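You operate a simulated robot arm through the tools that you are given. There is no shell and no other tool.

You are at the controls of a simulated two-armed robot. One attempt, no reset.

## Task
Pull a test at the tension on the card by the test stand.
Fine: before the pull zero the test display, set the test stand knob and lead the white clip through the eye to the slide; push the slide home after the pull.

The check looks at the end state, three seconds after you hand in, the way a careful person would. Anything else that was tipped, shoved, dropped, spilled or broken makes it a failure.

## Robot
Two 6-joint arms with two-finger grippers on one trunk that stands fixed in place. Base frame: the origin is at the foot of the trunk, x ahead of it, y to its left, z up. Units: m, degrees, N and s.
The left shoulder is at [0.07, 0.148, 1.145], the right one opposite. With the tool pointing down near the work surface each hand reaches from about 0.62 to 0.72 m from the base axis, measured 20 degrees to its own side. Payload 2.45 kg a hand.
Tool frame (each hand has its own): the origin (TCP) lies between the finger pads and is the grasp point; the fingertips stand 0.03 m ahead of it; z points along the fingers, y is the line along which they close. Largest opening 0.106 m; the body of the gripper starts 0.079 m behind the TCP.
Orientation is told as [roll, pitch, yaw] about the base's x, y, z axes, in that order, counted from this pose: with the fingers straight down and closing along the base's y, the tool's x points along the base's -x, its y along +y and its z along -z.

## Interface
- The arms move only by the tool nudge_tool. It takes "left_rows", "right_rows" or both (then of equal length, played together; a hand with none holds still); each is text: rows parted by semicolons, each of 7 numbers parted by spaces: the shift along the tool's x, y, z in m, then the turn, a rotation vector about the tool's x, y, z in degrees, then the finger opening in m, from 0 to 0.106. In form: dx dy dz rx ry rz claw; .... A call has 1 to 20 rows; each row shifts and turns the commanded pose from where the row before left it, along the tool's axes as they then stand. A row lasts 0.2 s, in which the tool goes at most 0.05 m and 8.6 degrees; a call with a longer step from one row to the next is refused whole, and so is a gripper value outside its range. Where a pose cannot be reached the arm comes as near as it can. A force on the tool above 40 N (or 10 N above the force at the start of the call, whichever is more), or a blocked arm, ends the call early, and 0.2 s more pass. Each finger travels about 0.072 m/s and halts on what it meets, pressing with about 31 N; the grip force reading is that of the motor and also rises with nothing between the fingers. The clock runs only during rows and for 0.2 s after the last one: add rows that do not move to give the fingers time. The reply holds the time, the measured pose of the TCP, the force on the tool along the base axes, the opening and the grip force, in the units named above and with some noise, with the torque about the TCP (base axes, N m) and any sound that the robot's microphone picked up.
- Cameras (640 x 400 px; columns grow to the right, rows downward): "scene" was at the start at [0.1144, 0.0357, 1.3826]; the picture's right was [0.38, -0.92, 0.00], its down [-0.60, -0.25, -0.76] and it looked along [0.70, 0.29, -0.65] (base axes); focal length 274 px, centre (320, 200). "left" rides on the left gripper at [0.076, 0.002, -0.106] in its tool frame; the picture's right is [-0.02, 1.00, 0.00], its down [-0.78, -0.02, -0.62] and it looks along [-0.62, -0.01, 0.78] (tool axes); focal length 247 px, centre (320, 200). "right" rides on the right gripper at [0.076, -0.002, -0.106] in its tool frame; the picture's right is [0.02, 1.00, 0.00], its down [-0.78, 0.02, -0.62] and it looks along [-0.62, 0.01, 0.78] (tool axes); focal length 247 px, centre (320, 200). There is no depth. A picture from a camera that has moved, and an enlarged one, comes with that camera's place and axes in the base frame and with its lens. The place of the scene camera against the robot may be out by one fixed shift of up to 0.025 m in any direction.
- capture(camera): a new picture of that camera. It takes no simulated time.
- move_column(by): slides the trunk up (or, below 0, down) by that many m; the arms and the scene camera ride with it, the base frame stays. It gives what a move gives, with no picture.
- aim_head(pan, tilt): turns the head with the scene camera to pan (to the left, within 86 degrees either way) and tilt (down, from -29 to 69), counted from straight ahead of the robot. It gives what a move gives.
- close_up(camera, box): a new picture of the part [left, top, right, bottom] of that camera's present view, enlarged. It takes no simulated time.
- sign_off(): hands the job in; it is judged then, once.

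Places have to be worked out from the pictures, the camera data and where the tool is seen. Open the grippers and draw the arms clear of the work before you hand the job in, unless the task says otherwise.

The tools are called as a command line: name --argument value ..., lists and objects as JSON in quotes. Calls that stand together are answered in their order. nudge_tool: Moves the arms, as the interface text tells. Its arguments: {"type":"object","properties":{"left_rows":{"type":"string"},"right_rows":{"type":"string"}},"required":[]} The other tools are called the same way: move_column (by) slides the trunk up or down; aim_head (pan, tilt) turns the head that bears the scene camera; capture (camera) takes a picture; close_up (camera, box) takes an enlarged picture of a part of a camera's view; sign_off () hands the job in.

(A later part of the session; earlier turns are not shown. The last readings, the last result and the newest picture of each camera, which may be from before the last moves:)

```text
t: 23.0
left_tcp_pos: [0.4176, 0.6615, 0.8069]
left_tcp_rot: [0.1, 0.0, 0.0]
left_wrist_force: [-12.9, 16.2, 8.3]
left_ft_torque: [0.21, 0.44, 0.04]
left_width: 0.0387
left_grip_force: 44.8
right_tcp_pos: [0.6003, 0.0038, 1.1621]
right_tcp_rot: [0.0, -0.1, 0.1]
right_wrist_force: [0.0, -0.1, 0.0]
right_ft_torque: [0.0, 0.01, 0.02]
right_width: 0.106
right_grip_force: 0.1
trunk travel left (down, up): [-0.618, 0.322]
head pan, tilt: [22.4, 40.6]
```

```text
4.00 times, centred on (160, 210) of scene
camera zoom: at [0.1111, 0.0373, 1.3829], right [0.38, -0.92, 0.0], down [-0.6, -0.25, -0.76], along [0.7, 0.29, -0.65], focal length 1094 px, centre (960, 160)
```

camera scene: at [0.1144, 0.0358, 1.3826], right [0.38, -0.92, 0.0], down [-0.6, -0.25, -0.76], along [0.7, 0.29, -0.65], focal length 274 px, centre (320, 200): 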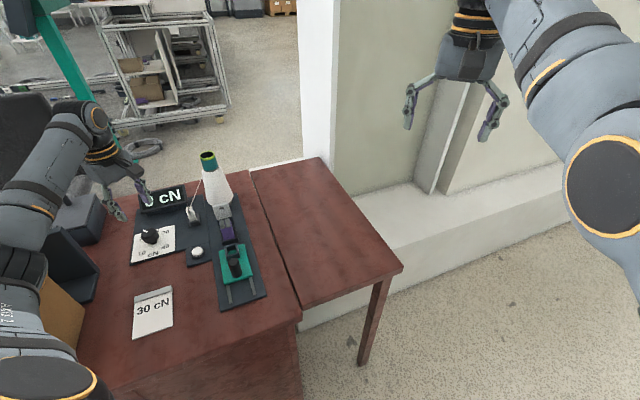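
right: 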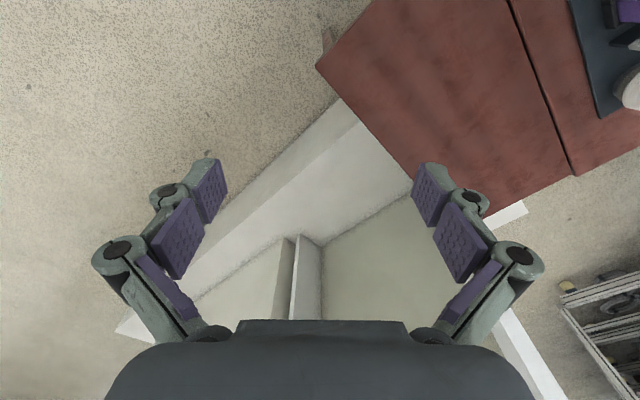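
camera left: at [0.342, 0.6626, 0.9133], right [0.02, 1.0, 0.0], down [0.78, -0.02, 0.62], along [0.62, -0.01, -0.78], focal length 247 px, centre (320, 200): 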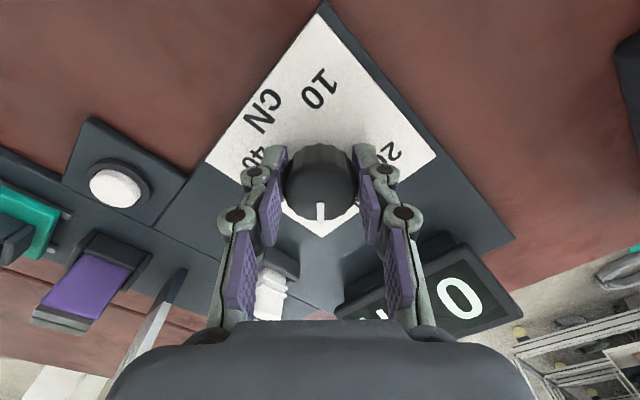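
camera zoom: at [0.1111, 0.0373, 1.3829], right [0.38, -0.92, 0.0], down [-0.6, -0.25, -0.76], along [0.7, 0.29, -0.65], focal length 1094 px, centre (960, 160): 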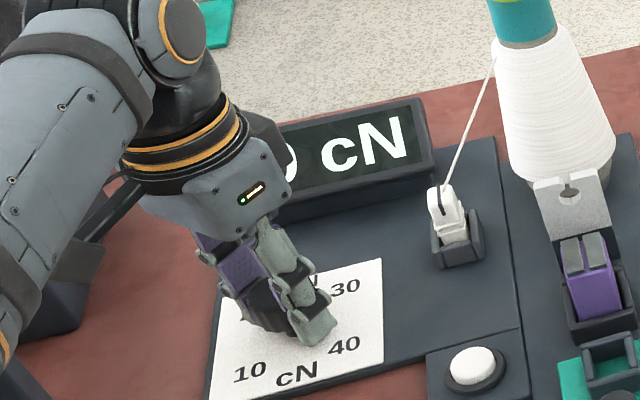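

The pointer is now at base +x (toward 30), but a side load of ~20 N has built up. I relieve it by small shifts before opening.

nudge_tool --left_rows "0.0007 0.001 -0.0005 0 0 0 0.03; 0.0007 0.001 -0.0005 0 0 0 0.03; 0 0 0 0 0 0 0.03"

close_up --camera "left" --box '[240, 130, 400, 230]'

```text
t: 23.8
left_tcp_pos: [0.4176, 0.6613, 0.8075]
left_tcp_rot: [0.0, -0.1, 0.0]
left_wrist_force: [-11.0, 9.0, 1.9]
left_ft_torque: [0.34, -0.3, 0.01]
left_width: 0.0386
left_grip_force: 45.2
right_tcp_pos: [0.6016, 0.0027, 1.1623]
right_tcp_rot: [0.0, -0.2, 0.0]
right_wrist_force: [-0.2, -0.7, -0.1]
right_ft_torque: [-0.01, 0.03, -0.02]
right_width: 0.106
right_grip_force: 0.1
trunk travel left (down, up): [-0.618, 0.322]
head pan, tilt: [22.4, 40.6]
```

```text
4.00 times, centred on (320, 180) of left
camera zoom: at [0.3421, 0.663, 0.9133], right [0.02, 1.0, 0.0], down [0.78, -0.02, 0.62], along [0.62, -0.01, -0.78], focal length 988 px, centre (320, 280)
```

zoom: 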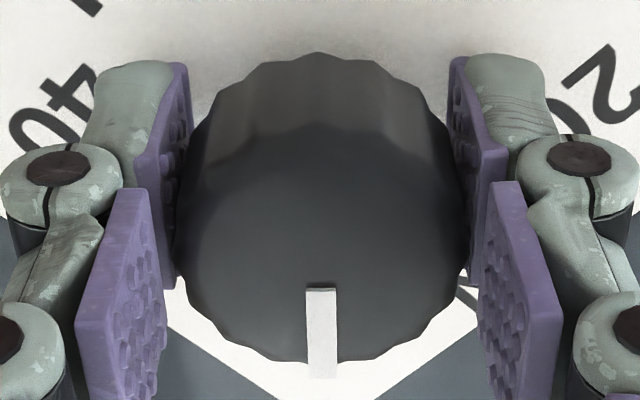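

nudge_tool --left_rows "0.001 0.001 0 0 0 0 0.03; 0.0005 0.0003 0 0 0 0 0.03; 0 0 0 0 0 0 0.03"

```text
t: 24.6
left_tcp_pos: [0.4196, 0.6616, 0.8081]
left_tcp_rot: [-0.1, -0.1, 0.1]
left_wrist_force: [-3.3, 0.0, -1.3]
left_ft_torque: [-0.14, 0.07, -0.03]
left_width: 0.0385
left_grip_force: 45.1
right_tcp_pos: [0.6033, 0.0014, 1.1608]
right_tcp_rot: [0.0, 0.0, 0.0]
right_wrist_force: [0.4, 0.2, -0.2]
right_ft_torque: [-0.01, -0.01, -0.02]
right_width: 0.106
right_grip_force: 0.0
trunk travel left (down, up): [-0.618, 0.322]
head pan, tilt: [22.4, 40.6]
```

The side load is nearly gone. I open the fingers and rise straight up, then view the dial.

nudge_tool --left_rows "0 0 0 0 0 0 0.05; 0 0 0 0 0 0 0.065; 0 0 0 0 0 0 0.065; 0 0 -0.01 0 0 0 0.065; 0 0 -0.02 0 0 0 0.065; 0 0 -0.03 0 0 0 0.065; 0 0 -0.03 0 0 0 0.065; 0 0 0 0 0 0 0.065"

capture --camera "left"

close_up --camera "left" --box '[240, 60, 400, 160]'

capture --camera "scene"

```text
t: 26.4
left_tcp_pos: [0.4186, 0.66, 0.8974]
left_tcp_rot: [0.0, 0.0, 0.0]
left_wrist_force: [0.7, 0.2, 0.5]
left_ft_torque: [-0.01, 0.0, -0.01]
left_width: 0.0652
left_grip_force: 0.0
right_tcp_pos: [0.6038, 0.0022, 1.1603]
right_tcp_rot: [0.0, -0.1, 0.0]
right_wrist_force: [0.1, 0.0, 0.0]
right_ft_torque: [0.02, -0.02, 0.0]
right_width: 0.1056
right_grip_force: 0.0
trunk travel left (down, up): [-0.618, 0.322]
head pan, tilt: [22.4, 40.6]
```

```text
taken
camera left: at [0.3426, 0.6624, 1.0036], right [0.02, 1.0, 0.0], down [0.78, -0.02, 0.62], along [0.62, -0.01, -0.78], focal length 247 px, centre (320, 200)
```

left: 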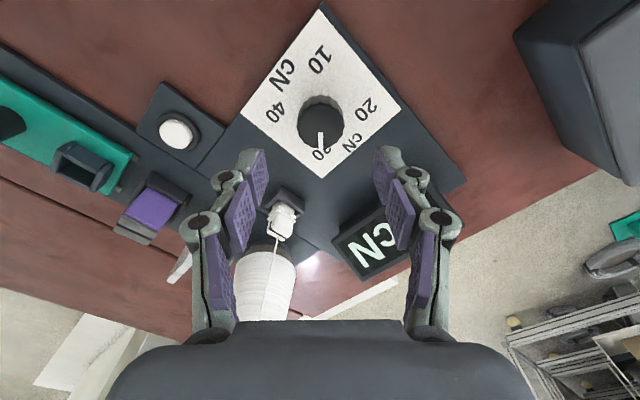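

```text
4.00 times, centred on (320, 110) of left
camera zoom: at [0.3426, 0.6624, 1.0036], right [0.02, 1.0, 0.0], down [0.78, -0.02, 0.62], along [0.62, -0.01, -0.78], focal length 988 px, centre (320, 560)
```

zoom: 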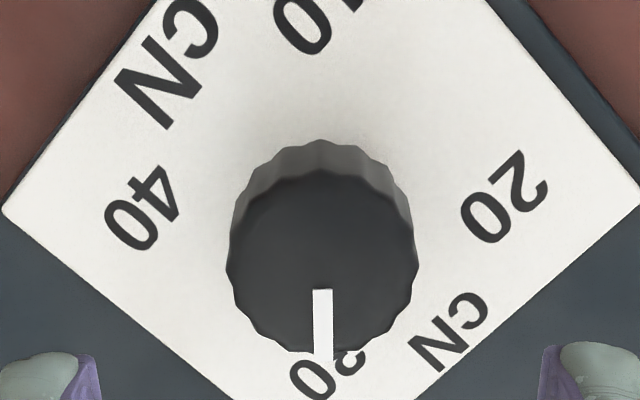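

```text
taken
camera scene: at [0.1145, 0.0362, 1.3826], right [0.38, -0.92, 0.0], down [-0.6, -0.25, -0.76], along [0.7, 0.29, -0.65], focal length 274 px, centre (320, 200)
```

scene: 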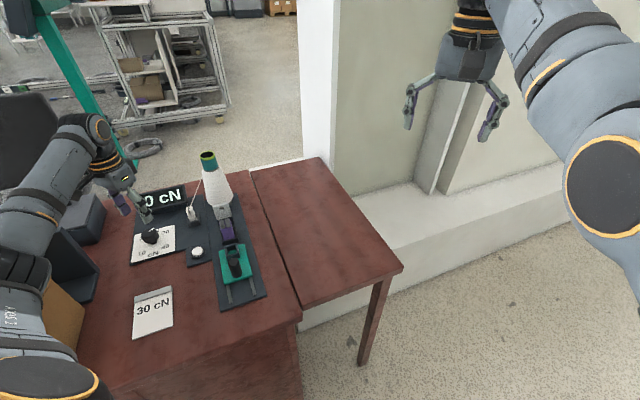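

The knob now points exactly at 30 and the display reads 0 cN. Next is the white clip, which I place near (0.53, 0.606) with its top about 0.83; I yaw back to 45° and move above it, staying high.

nudge_tool --left_rows "0 0 -0.01 0 0 -7.5 0.06; 0 0 -0.01 0 0 -7.5 0.06; 0 0 -0.01 0 0 -7.5 0.06; 0 0 -0.01 0 0 -7.5 0.06; 0 0 0 0 0 -7.5 0.06; 0 0 0 0 0 -7.5 0.06; -0.0022 -0.0193 0 0 0 0 0.05; -0.0022 -0.0193 0 0 0 0 0.05; -0.0022 -0.0193 0 0 0 0 0.05; -0.0022 -0.0193 0 0 0 0 0.05; -0.0022 -0.0193 0 0 0 0 0.05; -0.0022 -0.0193 0 0 0 0 0.05; 0 0 0 0 0 0 0.05"

capture --camera "left"

capture --camera "scene"

```text
t: 29.2
left_tcp_pos: [0.5072, 0.589, 0.9377]
left_tcp_rot: [0.0, 0.1, 44.9]
left_wrist_force: [-0.4, 0.7, -0.6]
left_ft_torque: [-0.05, 0.02, -0.01]
left_width: 0.0503
left_grip_force: 0.1
right_tcp_pos: [0.6037, 0.002, 1.1607]
right_tcp_rot: [0.0, 0.1, 0.0]
right_wrist_force: [0.3, 0.2, -0.3]
right_ft_torque: [0.01, -0.03, -0.01]
right_width: 0.1059
right_grip_force: 0.0
trunk travel left (down, up): [-0.618, 0.322]
head pan, tilt: [22.4, 40.6]
```

```text
taken
camera left: at [0.4535, 0.536, 1.0441], right [-0.69, 0.72, 0.0], down [0.56, 0.54, 0.62], along [0.45, 0.43, -0.78], focal length 247 px, centre (320, 200)
```

left: 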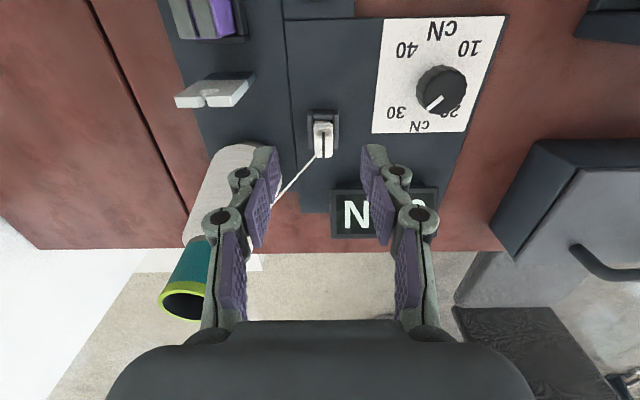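

```text
taken
camera scene: at [0.1139, 0.0362, 1.3826], right [0.38, -0.92, 0.0], down [-0.6, -0.25, -0.76], along [0.7, 0.29, -0.65], focal length 274 px, centre (320, 200)
```

scene: 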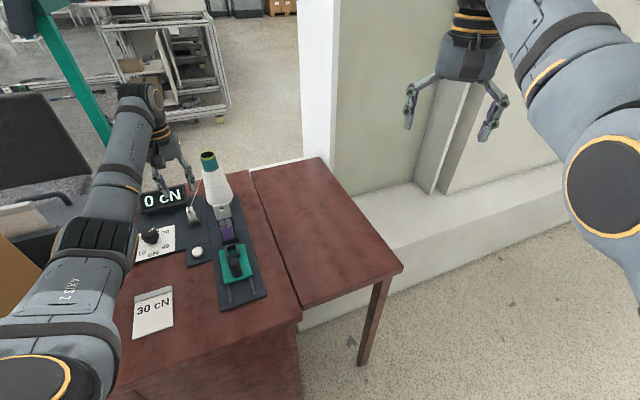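

close_up --camera "left" --box '[270, 90, 382, 160]'

close_up --camera "left" --box '[150, 60, 310, 160]'

close_up --camera "left" --box '[140, 130, 332, 250]'

close_up --camera "scene" --box '[150, 150, 246, 210]'

```text
5.71 times, centred on (326, 125) of left
camera zoom: at [0.4535, 0.536, 1.0441], right [-0.69, 0.72, 0.0], down [0.56, 0.54, 0.62], along [0.45, 0.43, -0.78], focal length 1411 px, centre (286, 629)
```

zoom: 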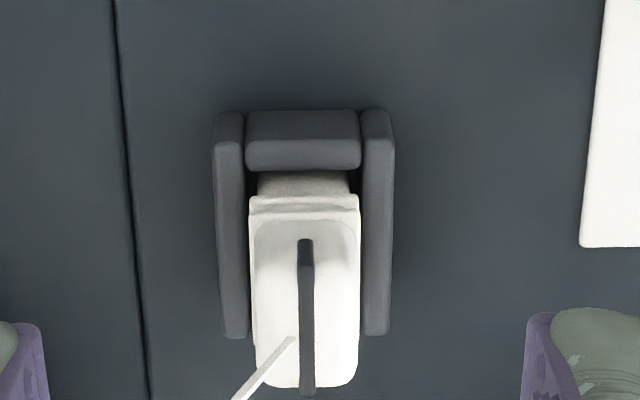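

```text
4.00 times, centred on (230, 110) of left
camera zoom: at [0.4535, 0.536, 1.0441], right [-0.69, 0.72, 0.0], down [0.56, 0.54, 0.62], along [0.45, 0.43, -0.78], focal length 988 px, centre (680, 560)
```

zoom: 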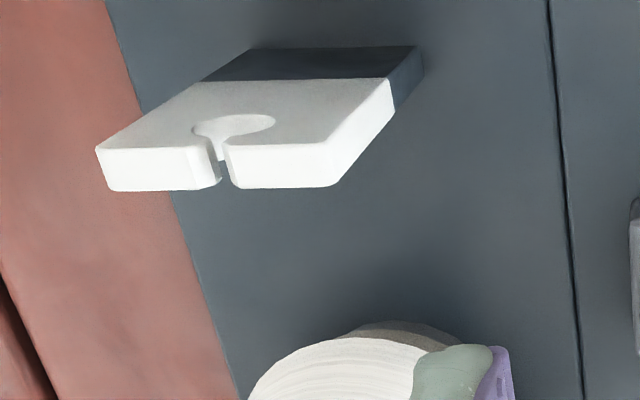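

```text
3.33 times, centred on (236, 190) of left
camera zoom: at [0.4535, 0.536, 1.0441], right [-0.69, 0.72, 0.0], down [0.56, 0.54, 0.62], along [0.45, 0.43, -0.78], focal length 823 px, centre (600, 233)
```

zoom: 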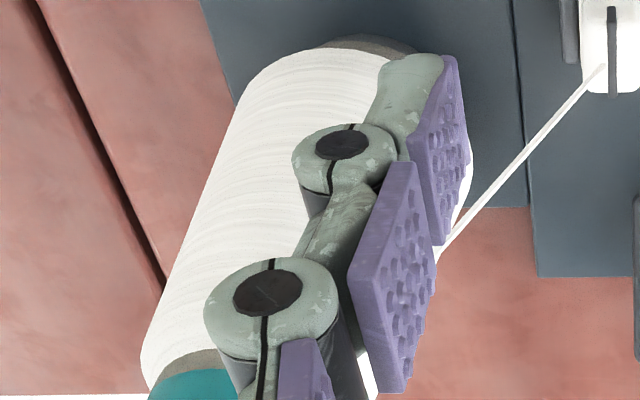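

```text
6.67 times, centred on (198, 180) of scene
camera zoom: at [0.1139, 0.0362, 1.3826], right [0.38, -0.92, 0.0], down [-0.6, -0.25, -0.76], along [0.7, 0.29, -0.65], focal length 1823 px, centre (1133, 333)
```

zoom: 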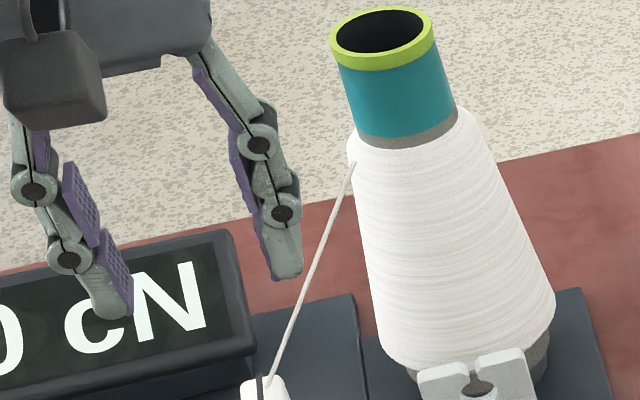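

The clip stands near p≈0.81 along the stand, about 3 mm left of my tool line; the thread leaves its far top edge toward the cone. I lower the open hand in front of the clip (on the robot side) first.

nudge_tool --left_rows "0 0.001 0.016 0 0 0 0.05; 0 0.001 0.016 0 0 0 0.05; 0 0 0.016 0 0 0 0.05; 0 0 0.016 0 0 0 0.05; 0 0 0.016 0 0 0 0.05; 0 0 0.016 0 0 0 0.05; 0 0 0.012 0 0 0 0.05; 0 0 0 0 0 0 0.05"

capture --camera "left"

close_up --camera "scene" --box '[130, 160, 258, 240]'

```text
t: 31.0
left_tcp_pos: [0.5069, 0.5907, 0.8311]
left_tcp_rot: [0.1, 0.0, 45.0]
left_wrist_force: [1.1, 0.4, -0.1]
left_ft_torque: [0.0, 0.01, 0.0]
left_width: 0.05
left_grip_force: 0.1
right_tcp_pos: [0.6032, 0.0021, 1.1618]
right_tcp_rot: [0.0, 0.0, 0.0]
right_wrist_force: [-0.5, 0.0, -0.4]
right_ft_torque: [0.03, 0.01, -0.01]
right_width: 0.1058
right_grip_force: 0.0
trunk travel left (down, up): [-0.618, 0.322]
head pan, tilt: [22.4, 40.6]
```

```text
taken
camera left: at [0.452, 0.5375, 0.936], right [-0.69, 0.72, 0.0], down [0.57, 0.54, 0.62], along [0.45, 0.43, -0.78], focal length 247 px, centre (320, 200)
```

left: 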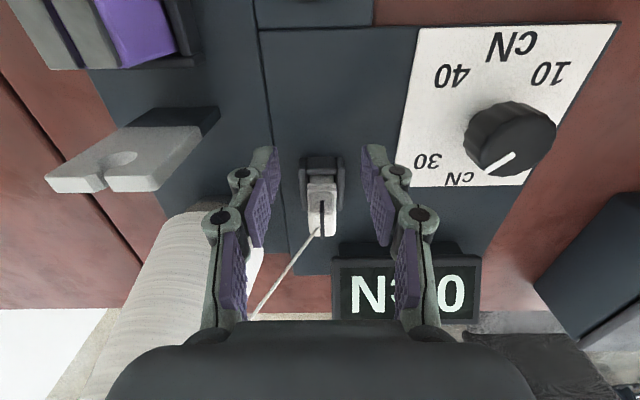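

```text
5.00 times, centred on (194, 200) of scene
camera zoom: at [0.1143, 0.0356, 1.3826], right [0.38, -0.92, 0.0], down [-0.6, -0.25, -0.76], along [0.7, 0.29, -0.65], focal length 1367 px, centre (950, 200)
```

zoom: 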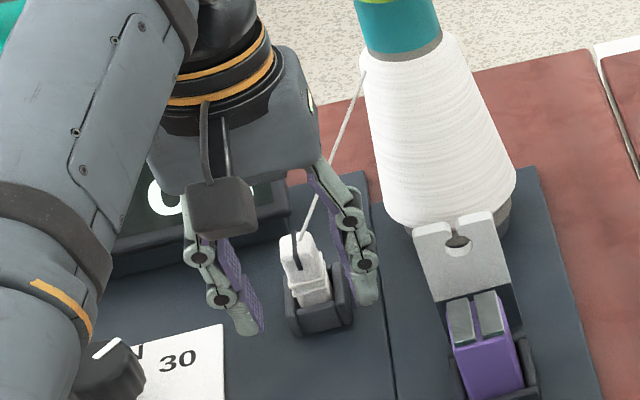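

close_up --camera "left" --box '[240, 130, 400, 230]'

close_up --camera "left" --box '[240, 190, 400, 290]'

```text
4.00 times, centred on (320, 180) of left
camera zoom: at [0.452, 0.5375, 0.936], right [-0.69, 0.72, 0.0], down [0.57, 0.54, 0.62], along [0.45, 0.43, -0.78], focal length 988 px, centre (320, 280)
```

zoom: 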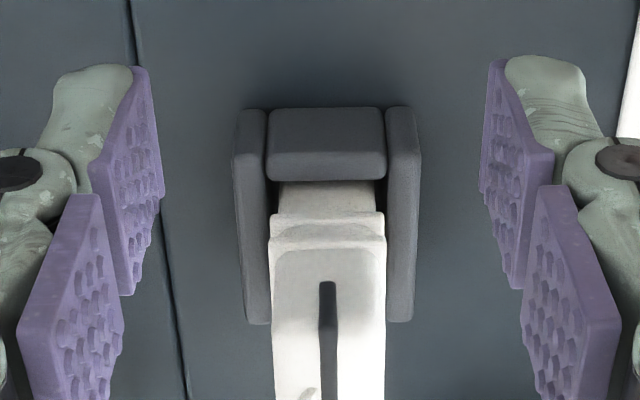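

```text
4.00 times, centred on (320, 240) of left
camera zoom: at [0.452, 0.5375, 0.936], right [-0.69, 0.72, 0.0], down [0.57, 0.54, 0.62], along [0.45, 0.43, -0.78], focal length 988 px, centre (320, 40)
```

zoom: 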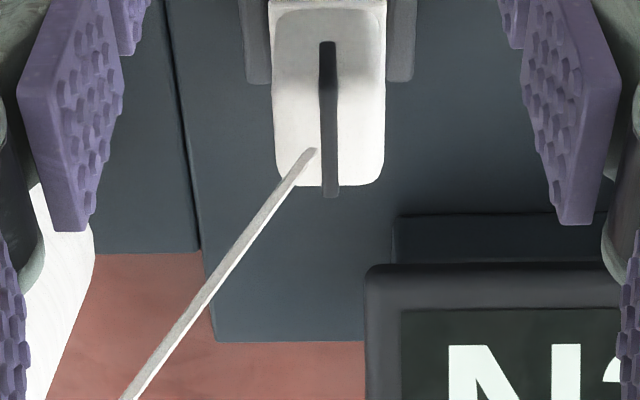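

The open fingers straddle the clip line, tips above the dock rim. I shift 1.5 mm left, drop 5 mm and move 27 mm forward so the pads flank the clip with the thread just beyond the fingers.

nudge_tool --left_rows "0 0.0015 0.005 0 0 0 0.05; -0.009 0 0 0 0 0 0.05; -0.009 0 0 0 0 0 0.05; -0.009 0 0 0 0 0 0.05; 0 0 0 0 0 0 0.05"

capture --camera "left"

close_up --camera "scene" --box '[130, 160, 258, 240]'

```text
t: 32.2
left_tcp_pos: [0.5235, 0.6092, 0.8261]
left_tcp_rot: [0.0, 0.0, 45.0]
left_wrist_force: [-0.1, -0.2, 0.2]
left_ft_torque: [0.01, -0.01, 0.01]
left_width: 0.0501
left_grip_force: 0.1
right_tcp_pos: [0.6021, 0.0018, 1.1604]
right_tcp_rot: [0.1, 0.0, 0.0]
right_wrist_force: [-0.1, -0.1, -0.7]
right_ft_torque: [-0.01, -0.04, 0.04]
right_width: 0.1062
right_grip_force: 0.0
trunk travel left (down, up): [-0.618, 0.322]
head pan, tilt: [22.4, 40.6]
```

```text
taken
camera left: at [0.4702, 0.5573, 0.9313], right [-0.69, 0.72, 0.0], down [0.57, 0.54, 0.62], along [0.45, 0.43, -0.78], focal length 247 px, centre (320, 200)
```

left: 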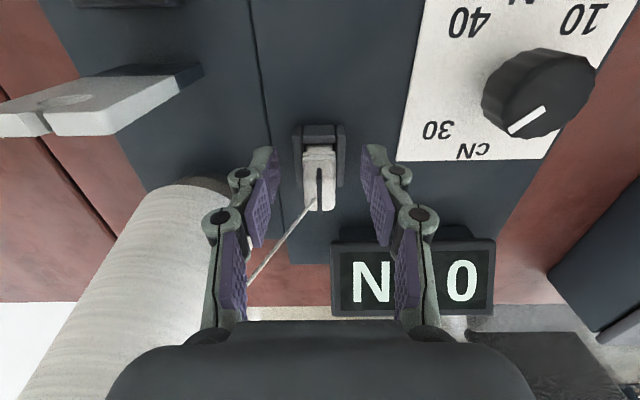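

```text
5.00 times, centred on (194, 200) of scene
camera zoom: at [0.1143, 0.0358, 1.3826], right [0.38, -0.92, 0.0], down [-0.6, -0.25, -0.76], along [0.7, 0.29, -0.65], focal length 1367 px, centre (950, 200)
```

zoom: 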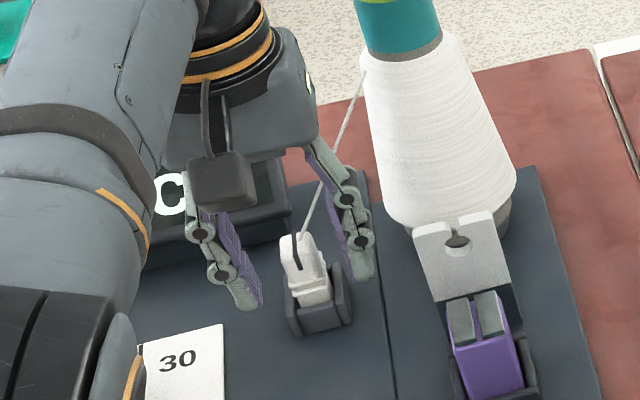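

Fingers flank the clip, with the thread passing just in front of the right-hand finger. I go 3 mm further forward and close on the clip.

nudge_tool --left_rows "-0.003 0 0 0 0 0 0.05; 0 0 0 0 0 0 0.03; 0 0 0 0 0 0 0.012; 0 0 0 0 0 0 0.01; 0 0 0 0 0 0 0.01; 0 0 0 0 0 0 0.01"

capture --camera "left"

close_up --camera "scene" --box '[150, 160, 246, 220]'

```text
t: 33.6
left_tcp_pos: [0.5279, 0.614, 0.826]
left_tcp_rot: [-0.1, -0.1, 45.0]
left_wrist_force: [1.3, -0.9, -0.4]
left_ft_torque: [-0.03, -0.05, -0.02]
left_width: 0.0167
left_grip_force: 31.0
right_tcp_pos: [0.6026, 0.0021, 1.1605]
right_tcp_rot: [0.0, 0.0, 0.0]
right_wrist_force: [-0.5, -0.8, -0.6]
right_ft_torque: [-0.02, 0.02, -0.01]
right_width: 0.1063
right_grip_force: 0.1
trunk travel left (down, up): [-0.618, 0.322]
head pan, tilt: [22.4, 40.6]
```

```text
taken
camera left: at [0.4729, 0.56, 0.9313], right [-0.69, 0.72, 0.0], down [0.56, 0.54, 0.62], along [0.45, 0.43, -0.78], focal length 247 px, centre (320, 200)
```

left: 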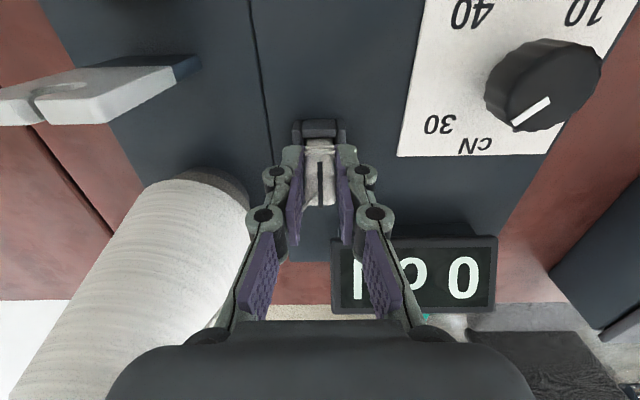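

```text
6.67 times, centred on (198, 190) of scene
camera zoom: at [0.1144, 0.0358, 1.3826], right [0.38, -0.92, 0.0], down [-0.6, -0.25, -0.76], along [0.7, 0.29, -0.65], focal length 1823 px, centre (1133, 267)
```

zoom: 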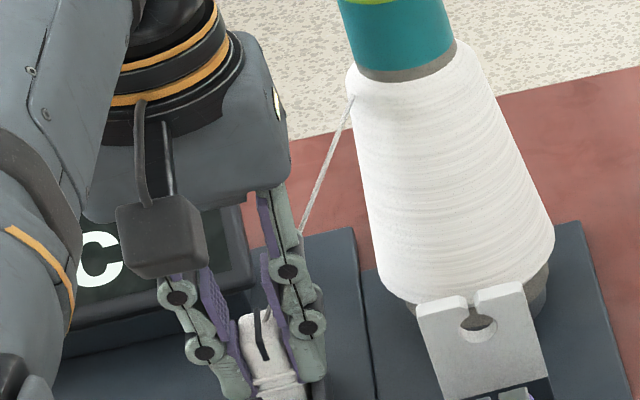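

The clip is gripped (16.7 mm). I lift it straight up slowly and watch the thread.

nudge_tool --left_rows "0 0 -0.006 0 0 0 0.01; 0 0 -0.008 0 0 0 0.01; 0 0 -0.01 0 0 0 0.01; 0 0 -0.012 0 0 0 0.01; 0 0 -0.015 0 0 0 0.01; 0 0 -0.015 0 0 0 0.01; 0 0 -0.015 0 0 0 0.01; 0 0 0 0 0 0 0.01"

capture --camera "left"

close_up --camera "scene" --box '[130, 140, 258, 220]'

```text
t: 35.4
left_tcp_pos: [0.526, 0.6142, 0.9062]
left_tcp_rot: [0.1, 0.0, 45.0]
left_wrist_force: [0.5, 0.1, 0.6]
left_ft_torque: [-0.02, 0.03, 0.03]
left_width: 0.0164
left_grip_force: 31.0
right_tcp_pos: [0.6033, 0.0022, 1.161]
right_tcp_rot: [0.0, 0.0, 0.1]
right_wrist_force: [-0.8, -0.3, 0.1]
right_ft_torque: [-0.01, 0.04, -0.03]
right_width: 0.106
right_grip_force: 0.1
trunk travel left (down, up): [-0.618, 0.322]
head pan, tilt: [22.4, 40.6]
```

```text
taken
camera left: at [0.4724, 0.5604, 1.0117], right [-0.69, 0.72, 0.0], down [0.57, 0.54, 0.62], along [0.45, 0.43, -0.78], focal length 247 px, centre (320, 200)
```

left: 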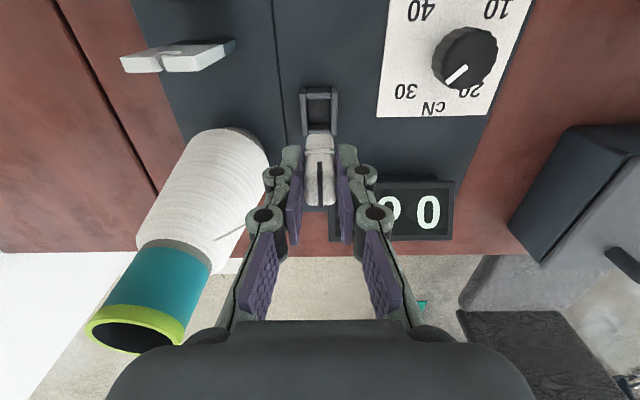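

```text
5.00 times, centred on (194, 180) of scene
camera zoom: at [0.1146, 0.036, 1.3826], right [0.38, -0.92, 0.0], down [-0.6, -0.25, -0.76], along [0.7, 0.29, -0.65], focal length 1367 px, centre (950, 300)
```

zoom: 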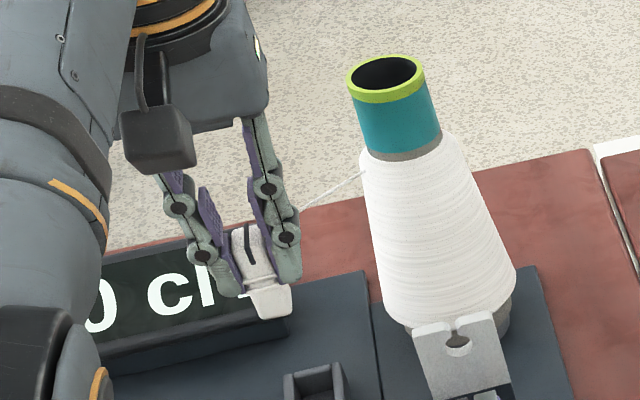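

The clip is out of the dock and the thread pays out from the cone at about z 0.91. I carry it up and back toward the robot, then across to the stand axis in front of the eye, staying above everything.

nudge_tool --left_rows "0 0 -0.012 0 0 0 0.01; 0 0 -0.012 0 0 0 0.01; 0.018 0 0 0 0 0 0.01; 0.018 0 0 0 0 0 0.01; 0.018 0 0 0 0 0 0.01; 0.0187 0 0 0 0 0 0.01; 0 -0.014 0 0 0 0 0.01; 0 -0.014 0 0 0 0 0.01; 0 -0.014 0 0 0 0 0.01; 0 -0.014 0 0 0 0 0.01; 0 -0.014 0 0 0 0 0.01; 0 -0.014 0 0 0 0 0.01; 0 -0.0134 0 0 0 0 0.01; 0 0 0 0 0 0 0.01"

capture --camera "left"

capture --camera "scene"

close_up --camera "scene" --box '[150, 150, 278, 230]'

```text
t: 38.4
left_tcp_pos: [0.5402, 0.5035, 0.9061]
left_tcp_rot: [-0.4, -0.7, 44.7]
left_wrist_force: [-8.1, 6.4, 23.5]
left_ft_torque: [0.91, 0.46, 0.17]
left_width: 0.0303
left_grip_force: 30.7
left hand out of reach, approached as far as the arm can: row 7, 8, 9, 10, 11, 13
right_tcp_pos: [0.6005, -0.0024, 1.1632]
right_tcp_rot: [0.2, -0.3, 0.0]
right_wrist_force: [-0.5, 0.2, 0.0]
right_ft_torque: [0.04, 0.01, 0.0]
right_width: 0.1058
right_grip_force: 0.1
trunk travel left (down, up): [-0.618, 0.322]
head pan, tilt: [22.4, 40.6]
```

```text
taken
camera left: at [0.4842, 0.4497, 1.0116], right [-0.69, 0.72, -0.01], down [0.56, 0.54, 0.63], along [0.46, 0.43, -0.78], focal length 247 px, centre (320, 200)
```

left: 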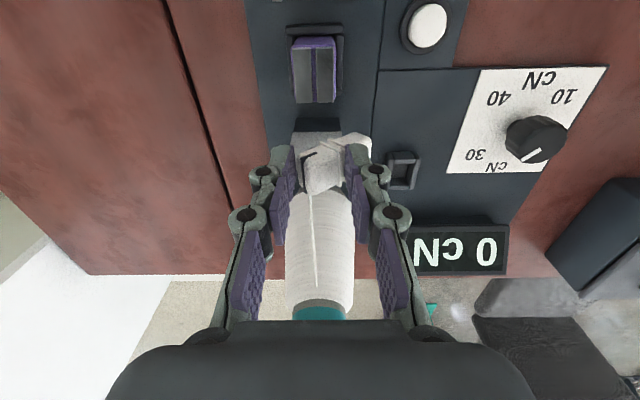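

```text
taken
camera scene: at [0.111, 0.0318, 1.3833], right [0.38, -0.93, 0.0], down [-0.6, -0.25, -0.76], along [0.7, 0.29, -0.65], focal length 274 px, centre (320, 200)
```

scene: 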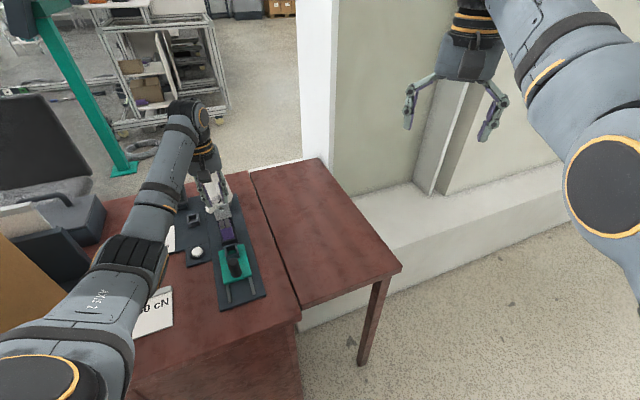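

```text
5.00 times, centred on (214, 190) of scene
camera zoom: at [0.111, 0.0318, 1.3833], right [0.38, -0.93, 0.0], down [-0.6, -0.25, -0.76], along [0.7, 0.29, -0.65], focal length 1367 px, centre (850, 250)
```

zoom: 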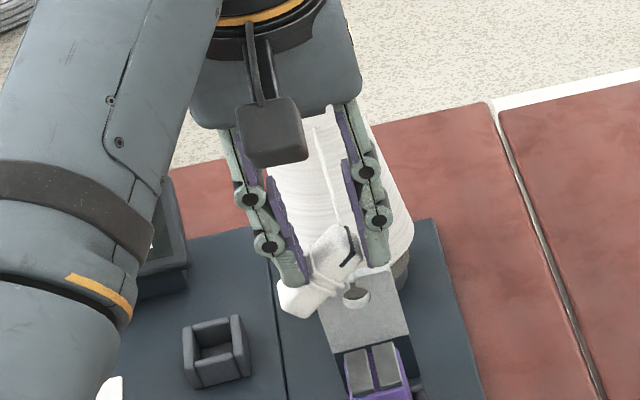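

The arm strayed from its path (reach limit) and dipped, and the clip struck the top of the eye and tilted in the grip. I stop and look closely before correcting.

close_up --camera "left" --box '[260, 110, 388, 190]'

close_up --camera "scene" --box '[190, 170, 254, 210]'

capture --camera "right"

```text
5.00 times, centred on (324, 150) of left
camera zoom: at [0.4842, 0.4497, 1.0116], right [-0.69, 0.72, -0.01], down [0.56, 0.54, 0.63], along [0.46, 0.43, -0.78], focal length 1235 px, centre (300, 450)
```

zoom: 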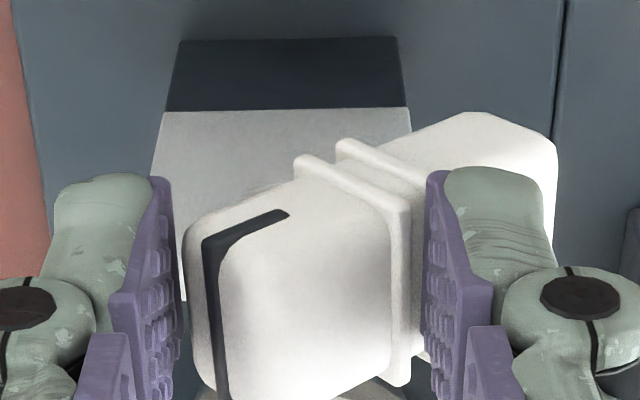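

```text
10.00 times, centred on (222, 190) of scene
camera zoom: at [0.111, 0.0318, 1.3833], right [0.38, -0.93, 0.0], down [-0.6, -0.25, -0.76], along [0.7, 0.29, -0.65], focal length 2735 px, centre (1300, 300)
```

zoom: 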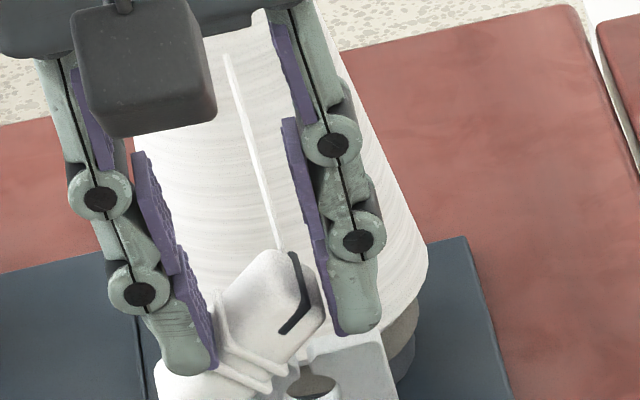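

```text
taken
camera right: at [0.5234, -0.004, 1.2695], right [-0.02, 1.0, 0.0], down [0.78, 0.01, 0.62], along [0.62, 0.01, -0.78], focal length 247 px, centre (320, 200)
```

right: 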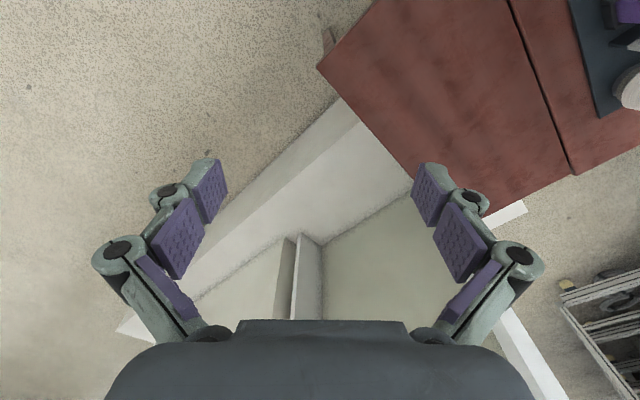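

The clip is rotated sideways between the fingers on top of the eye plate. I raise the trunk 3 cm, which lifts the hand straight up, to free it from the plate, and look again.

move_column --by 0.03

capture --camera "left"

close_up --camera "scene" --box '[150, 150, 278, 230]'

```text
t: 39.1
left_tcp_pos: [0.5402, 0.5056, 0.9305]
left_tcp_rot: [-0.2, -0.1, 44.8]
left_wrist_force: [-0.3, -0.7, -0.1]
left_ft_torque: [0.01, 0.0, -0.01]
left_width: 0.0173
left_grip_force: 31.6
right_tcp_pos: [0.6035, 0.0007, 1.1904]
right_tcp_rot: [0.0, 0.0, 0.1]
right_wrist_force: [0.0, -0.7, 0.1]
right_ft_torque: [-0.04, -0.01, 0.01]
right_width: 0.106
right_grip_force: 0.0
trunk travel left (down, up): [-0.648, 0.292]
head pan, tilt: [22.4, 40.6]
```

```text
taken
camera left: at [0.4862, 0.4524, 1.0369], right [-0.69, 0.72, 0.0], down [0.56, 0.54, 0.62], along [0.45, 0.43, -0.78], focal length 247 px, centre (320, 200)
```

left: 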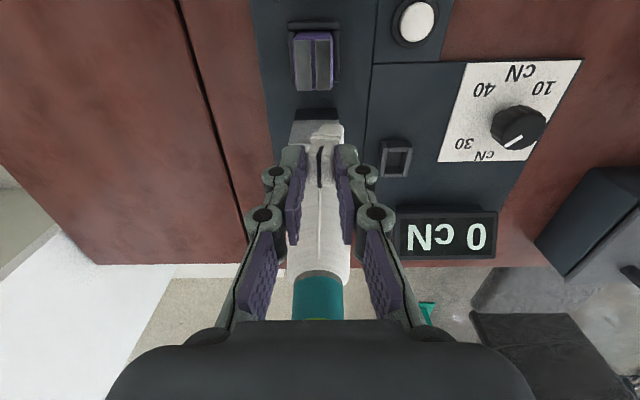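

```text
5.00 times, centred on (214, 190) of scene
camera zoom: at [0.1147, 0.0353, 1.4125], right [0.38, -0.92, 0.0], down [-0.6, -0.25, -0.76], along [0.7, 0.29, -0.65], focal length 1367 px, centre (850, 250)
```

zoom: 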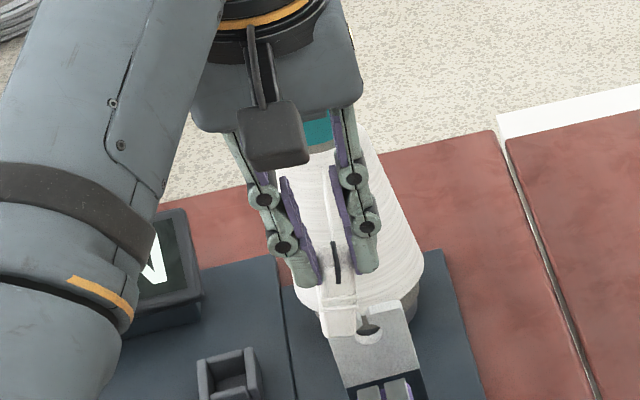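

Freed from the plate, the clip swung back upright in the grip (17 mm opening). I verify its attitude up close.

close_up --camera "left" --box '[260, 100, 388, 180]'

close_up --camera "left" --box '[260, 170, 388, 250]'

close_up --camera "scene" --box '[190, 180, 254, 220]'

```text
5.00 times, centred on (324, 140) of left
camera zoom: at [0.4862, 0.4524, 1.0369], right [-0.69, 0.72, 0.0], down [0.56, 0.54, 0.62], along [0.45, 0.43, -0.78], focal length 1235 px, centre (300, 500)
```

zoom: 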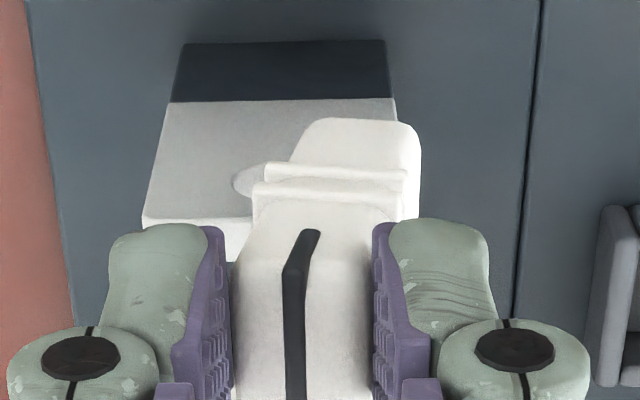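

```text
5.00 times, centred on (324, 210) of left
camera zoom: at [0.4862, 0.4524, 1.0369], right [-0.69, 0.72, 0.0], down [0.56, 0.54, 0.62], along [0.45, 0.43, -0.78], focal length 1235 px, centre (300, 150)
```

zoom: 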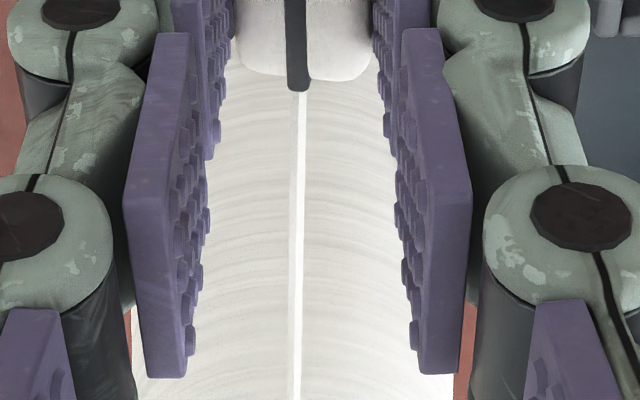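

```text
10.00 times, centred on (222, 200) of scene
camera zoom: at [0.1147, 0.0353, 1.4125], right [0.38, -0.92, 0.0], down [-0.6, -0.25, -0.76], along [0.7, 0.29, -0.65], focal length 2735 px, centre (1300, 200)
```

zoom: 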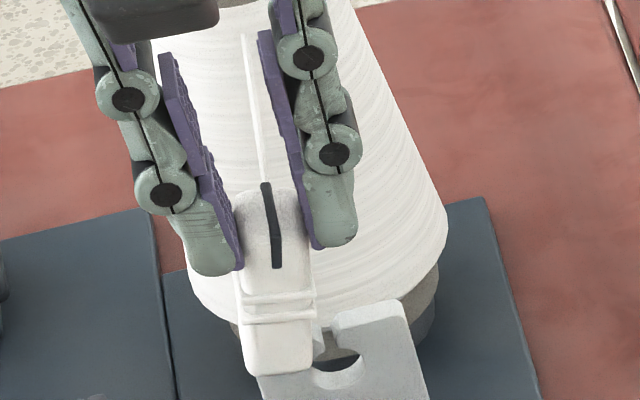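

The clip is upright again but sits about 17 mm lower in the fingers and leans roughly 10° with its foot to the left. I raise it a little, move 1 cm away from the plate, and roll the hand 9° to set the clip vertical.

nudge_tool --left_rows "0 0 -0.01 0 0 0 0.01; 0.005 0 -0.005 0 0 0 0.01; 0.005 0 0 3 0 0 0.01; 0 0 0 3 0 0 0.01; 0 0 0 3 0 0 0.01; 0 0 0 0 0 0 0.01"

capture --camera "left"

close_up --camera "scene" --box '[180, 170, 260, 220]'

close_up --camera "left" --box '[260, 90, 388, 170]'

```text
t: 40.5
left_tcp_pos: [0.5395, 0.507, 0.938]
left_tcp_rot: [-9.0, -0.1, 45.0]
left_wrist_force: [0.4, -0.5, -1.3]
left_ft_torque: [0.04, -0.02, 0.01]
left_width: 0.0172
left_grip_force: 30.6
left hand out of reach, approached as far as the arm can: row 1, 2
right_tcp_pos: [0.6041, 0.0022, 1.1905]
right_tcp_rot: [-0.1, 0.1, 0.0]
right_wrist_force: [-0.2, -0.3, 0.0]
right_ft_torque: [-0.01, -0.01, 0.01]
right_width: 0.106
right_grip_force: 0.1
trunk travel left (down, up): [-0.648, 0.292]
head pan, tilt: [22.4, 40.6]
```

```text
taken
camera left: at [0.4727, 0.4654, 1.0411], right [-0.68, 0.71, -0.16], down [0.49, 0.61, 0.62], along [0.54, 0.34, -0.77], focal length 247 px, centre (320, 200)
```

left: 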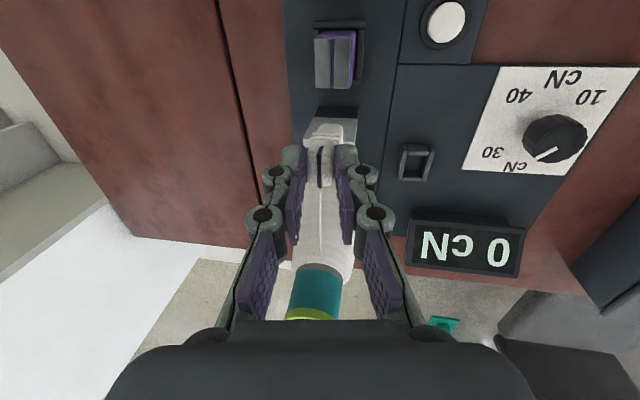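

```text
8.00 times, centred on (220, 195) of scene
camera zoom: at [0.1145, 0.0356, 1.4126], right [0.38, -0.92, 0.0], down [-0.6, -0.25, -0.76], along [0.7, 0.29, -0.65], focal length 2188 px, centre (1120, 240)
```

zoom: 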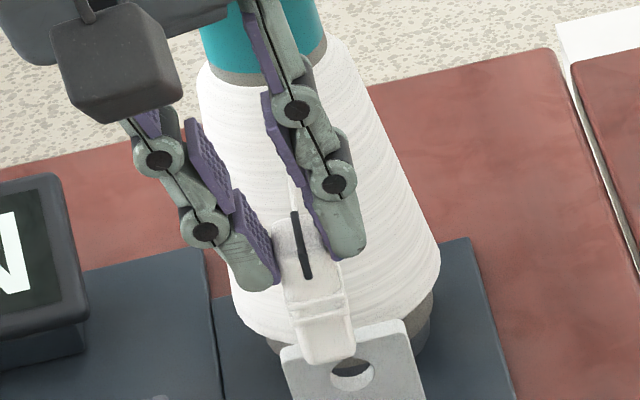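

```text
5.00 times, centred on (324, 130) of left
camera zoom: at [0.4727, 0.4654, 1.0411], right [-0.68, 0.71, -0.16], down [0.49, 0.61, 0.62], along [0.54, 0.34, -0.77], focal length 1235 px, centre (300, 550)
```

zoom: 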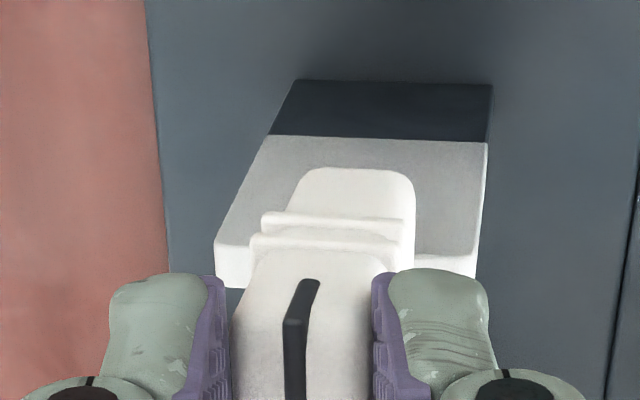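

The clip now hangs vertical. The arm is near its upper limit here, so I raise the trunk 7 cm to gain room before the threading move.

move_column --by 0.07

capture --camera "left"

capture --camera "scene"

```text
t: 41.6
left_tcp_pos: [0.5399, 0.5064, 1.0061]
left_tcp_rot: [-9.1, -0.2, 45.0]
left_wrist_force: [-0.2, 0.4, 0.4]
left_ft_torque: [0.01, 0.01, 0.01]
left_width: 0.0172
left_grip_force: 30.8
right_tcp_pos: [0.6048, 0.0021, 1.2612]
right_tcp_rot: [0.0, 0.0, 0.0]
right_wrist_force: [-0.4, 0.3, -0.3]
right_ft_torque: [-0.01, 0.02, -0.01]
right_width: 0.106
right_grip_force: 0.0
trunk travel left (down, up): [-0.718, 0.222]
head pan, tilt: [22.4, 40.6]
```

```text
taken
camera left: at [0.4729, 0.4655, 1.111], right [-0.68, 0.71, -0.16], down [0.49, 0.61, 0.62], along [0.54, 0.34, -0.77], focal length 247 px, centre (320, 200)
```

left: 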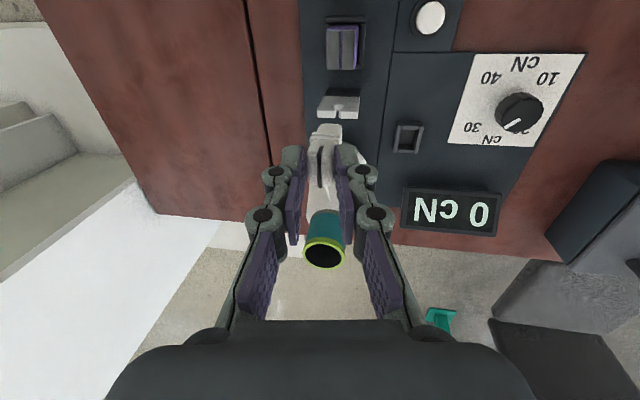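

```text
taken
camera scene: at [0.1147, 0.0358, 1.4826], right [0.38, -0.92, 0.0], down [-0.6, -0.25, -0.76], along [0.7, 0.29, -0.65], focal length 274 px, centre (320, 200)
```

scene: 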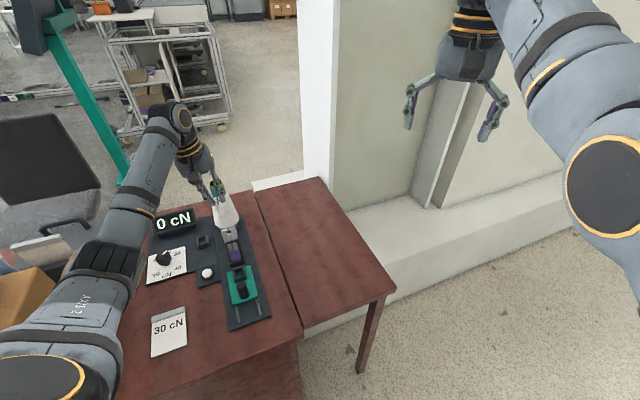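

close_up --camera "scene" --box '[196, 180, 276, 230]'

close_up --camera "scene" --box '[196, 225, 292, 285]'

close_up --camera "left" --box '[280, 10, 408, 90]'

close_up --camera "left" --box '[270, 80, 398, 160]'

```text
8.00 times, centred on (236, 205) of scene
camera zoom: at [0.1147, 0.0358, 1.4826], right [0.38, -0.92, 0.0], down [-0.6, -0.25, -0.76], along [0.7, 0.29, -0.65], focal length 2188 px, centre (992, 160)
```

zoom: 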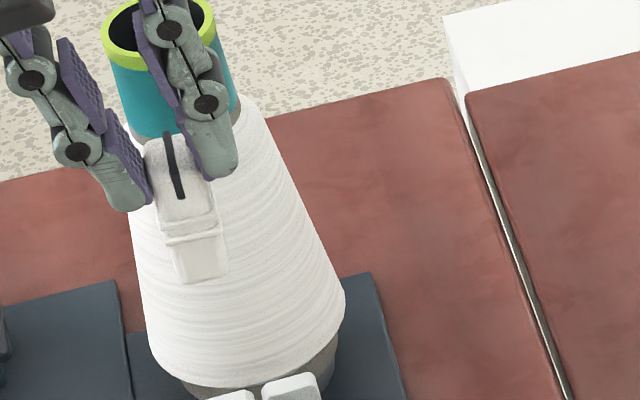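

```text
6.67 times, centred on (244, 255) of scene
camera zoom: at [0.1147, 0.0358, 1.4826], right [0.38, -0.92, 0.0], down [-0.6, -0.25, -0.76], along [0.7, 0.29, -0.65], focal length 1823 px, centre (827, -167)
```

zoom: 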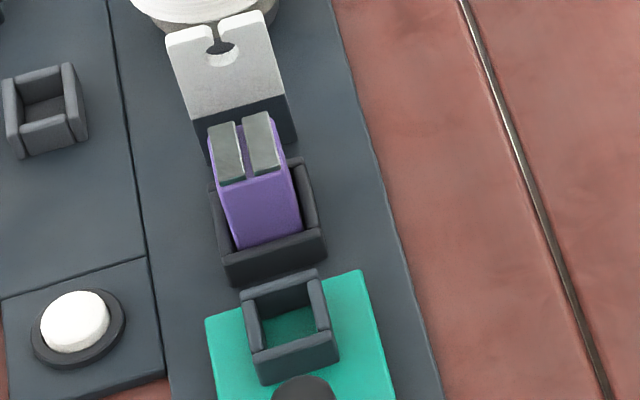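

```text
5.00 times, centred on (344, 50) of left
camera zoom: at [0.4729, 0.4655, 1.111], right [-0.68, 0.71, -0.16], down [0.49, 0.61, 0.62], along [0.54, 0.34, -0.77], focal length 1235 px, centre (200, 950)
```

zoom: 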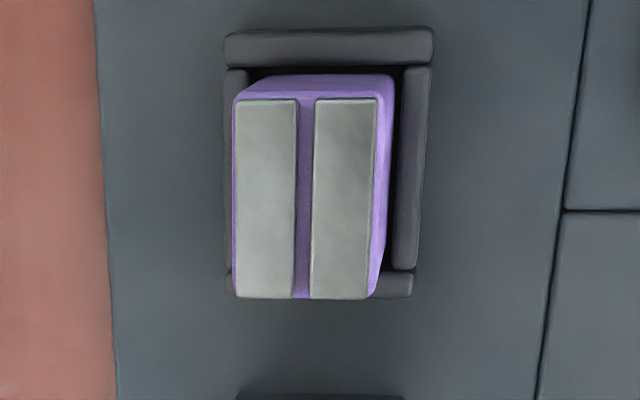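

```text
5.00 times, centred on (334, 120) of left
camera zoom: at [0.4729, 0.4655, 1.111], right [-0.68, 0.71, -0.16], down [0.49, 0.61, 0.62], along [0.54, 0.34, -0.77], focal length 1235 px, centre (250, 600)
```

zoom: 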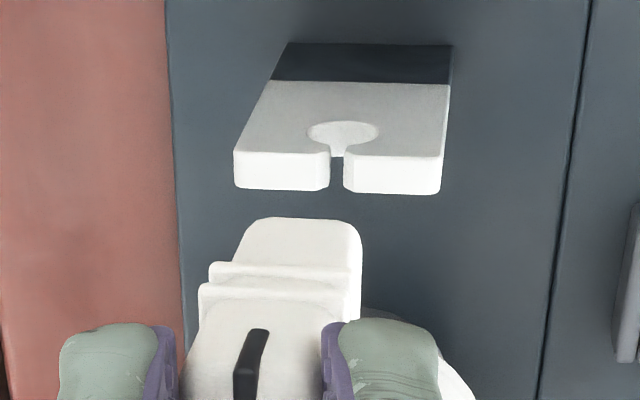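

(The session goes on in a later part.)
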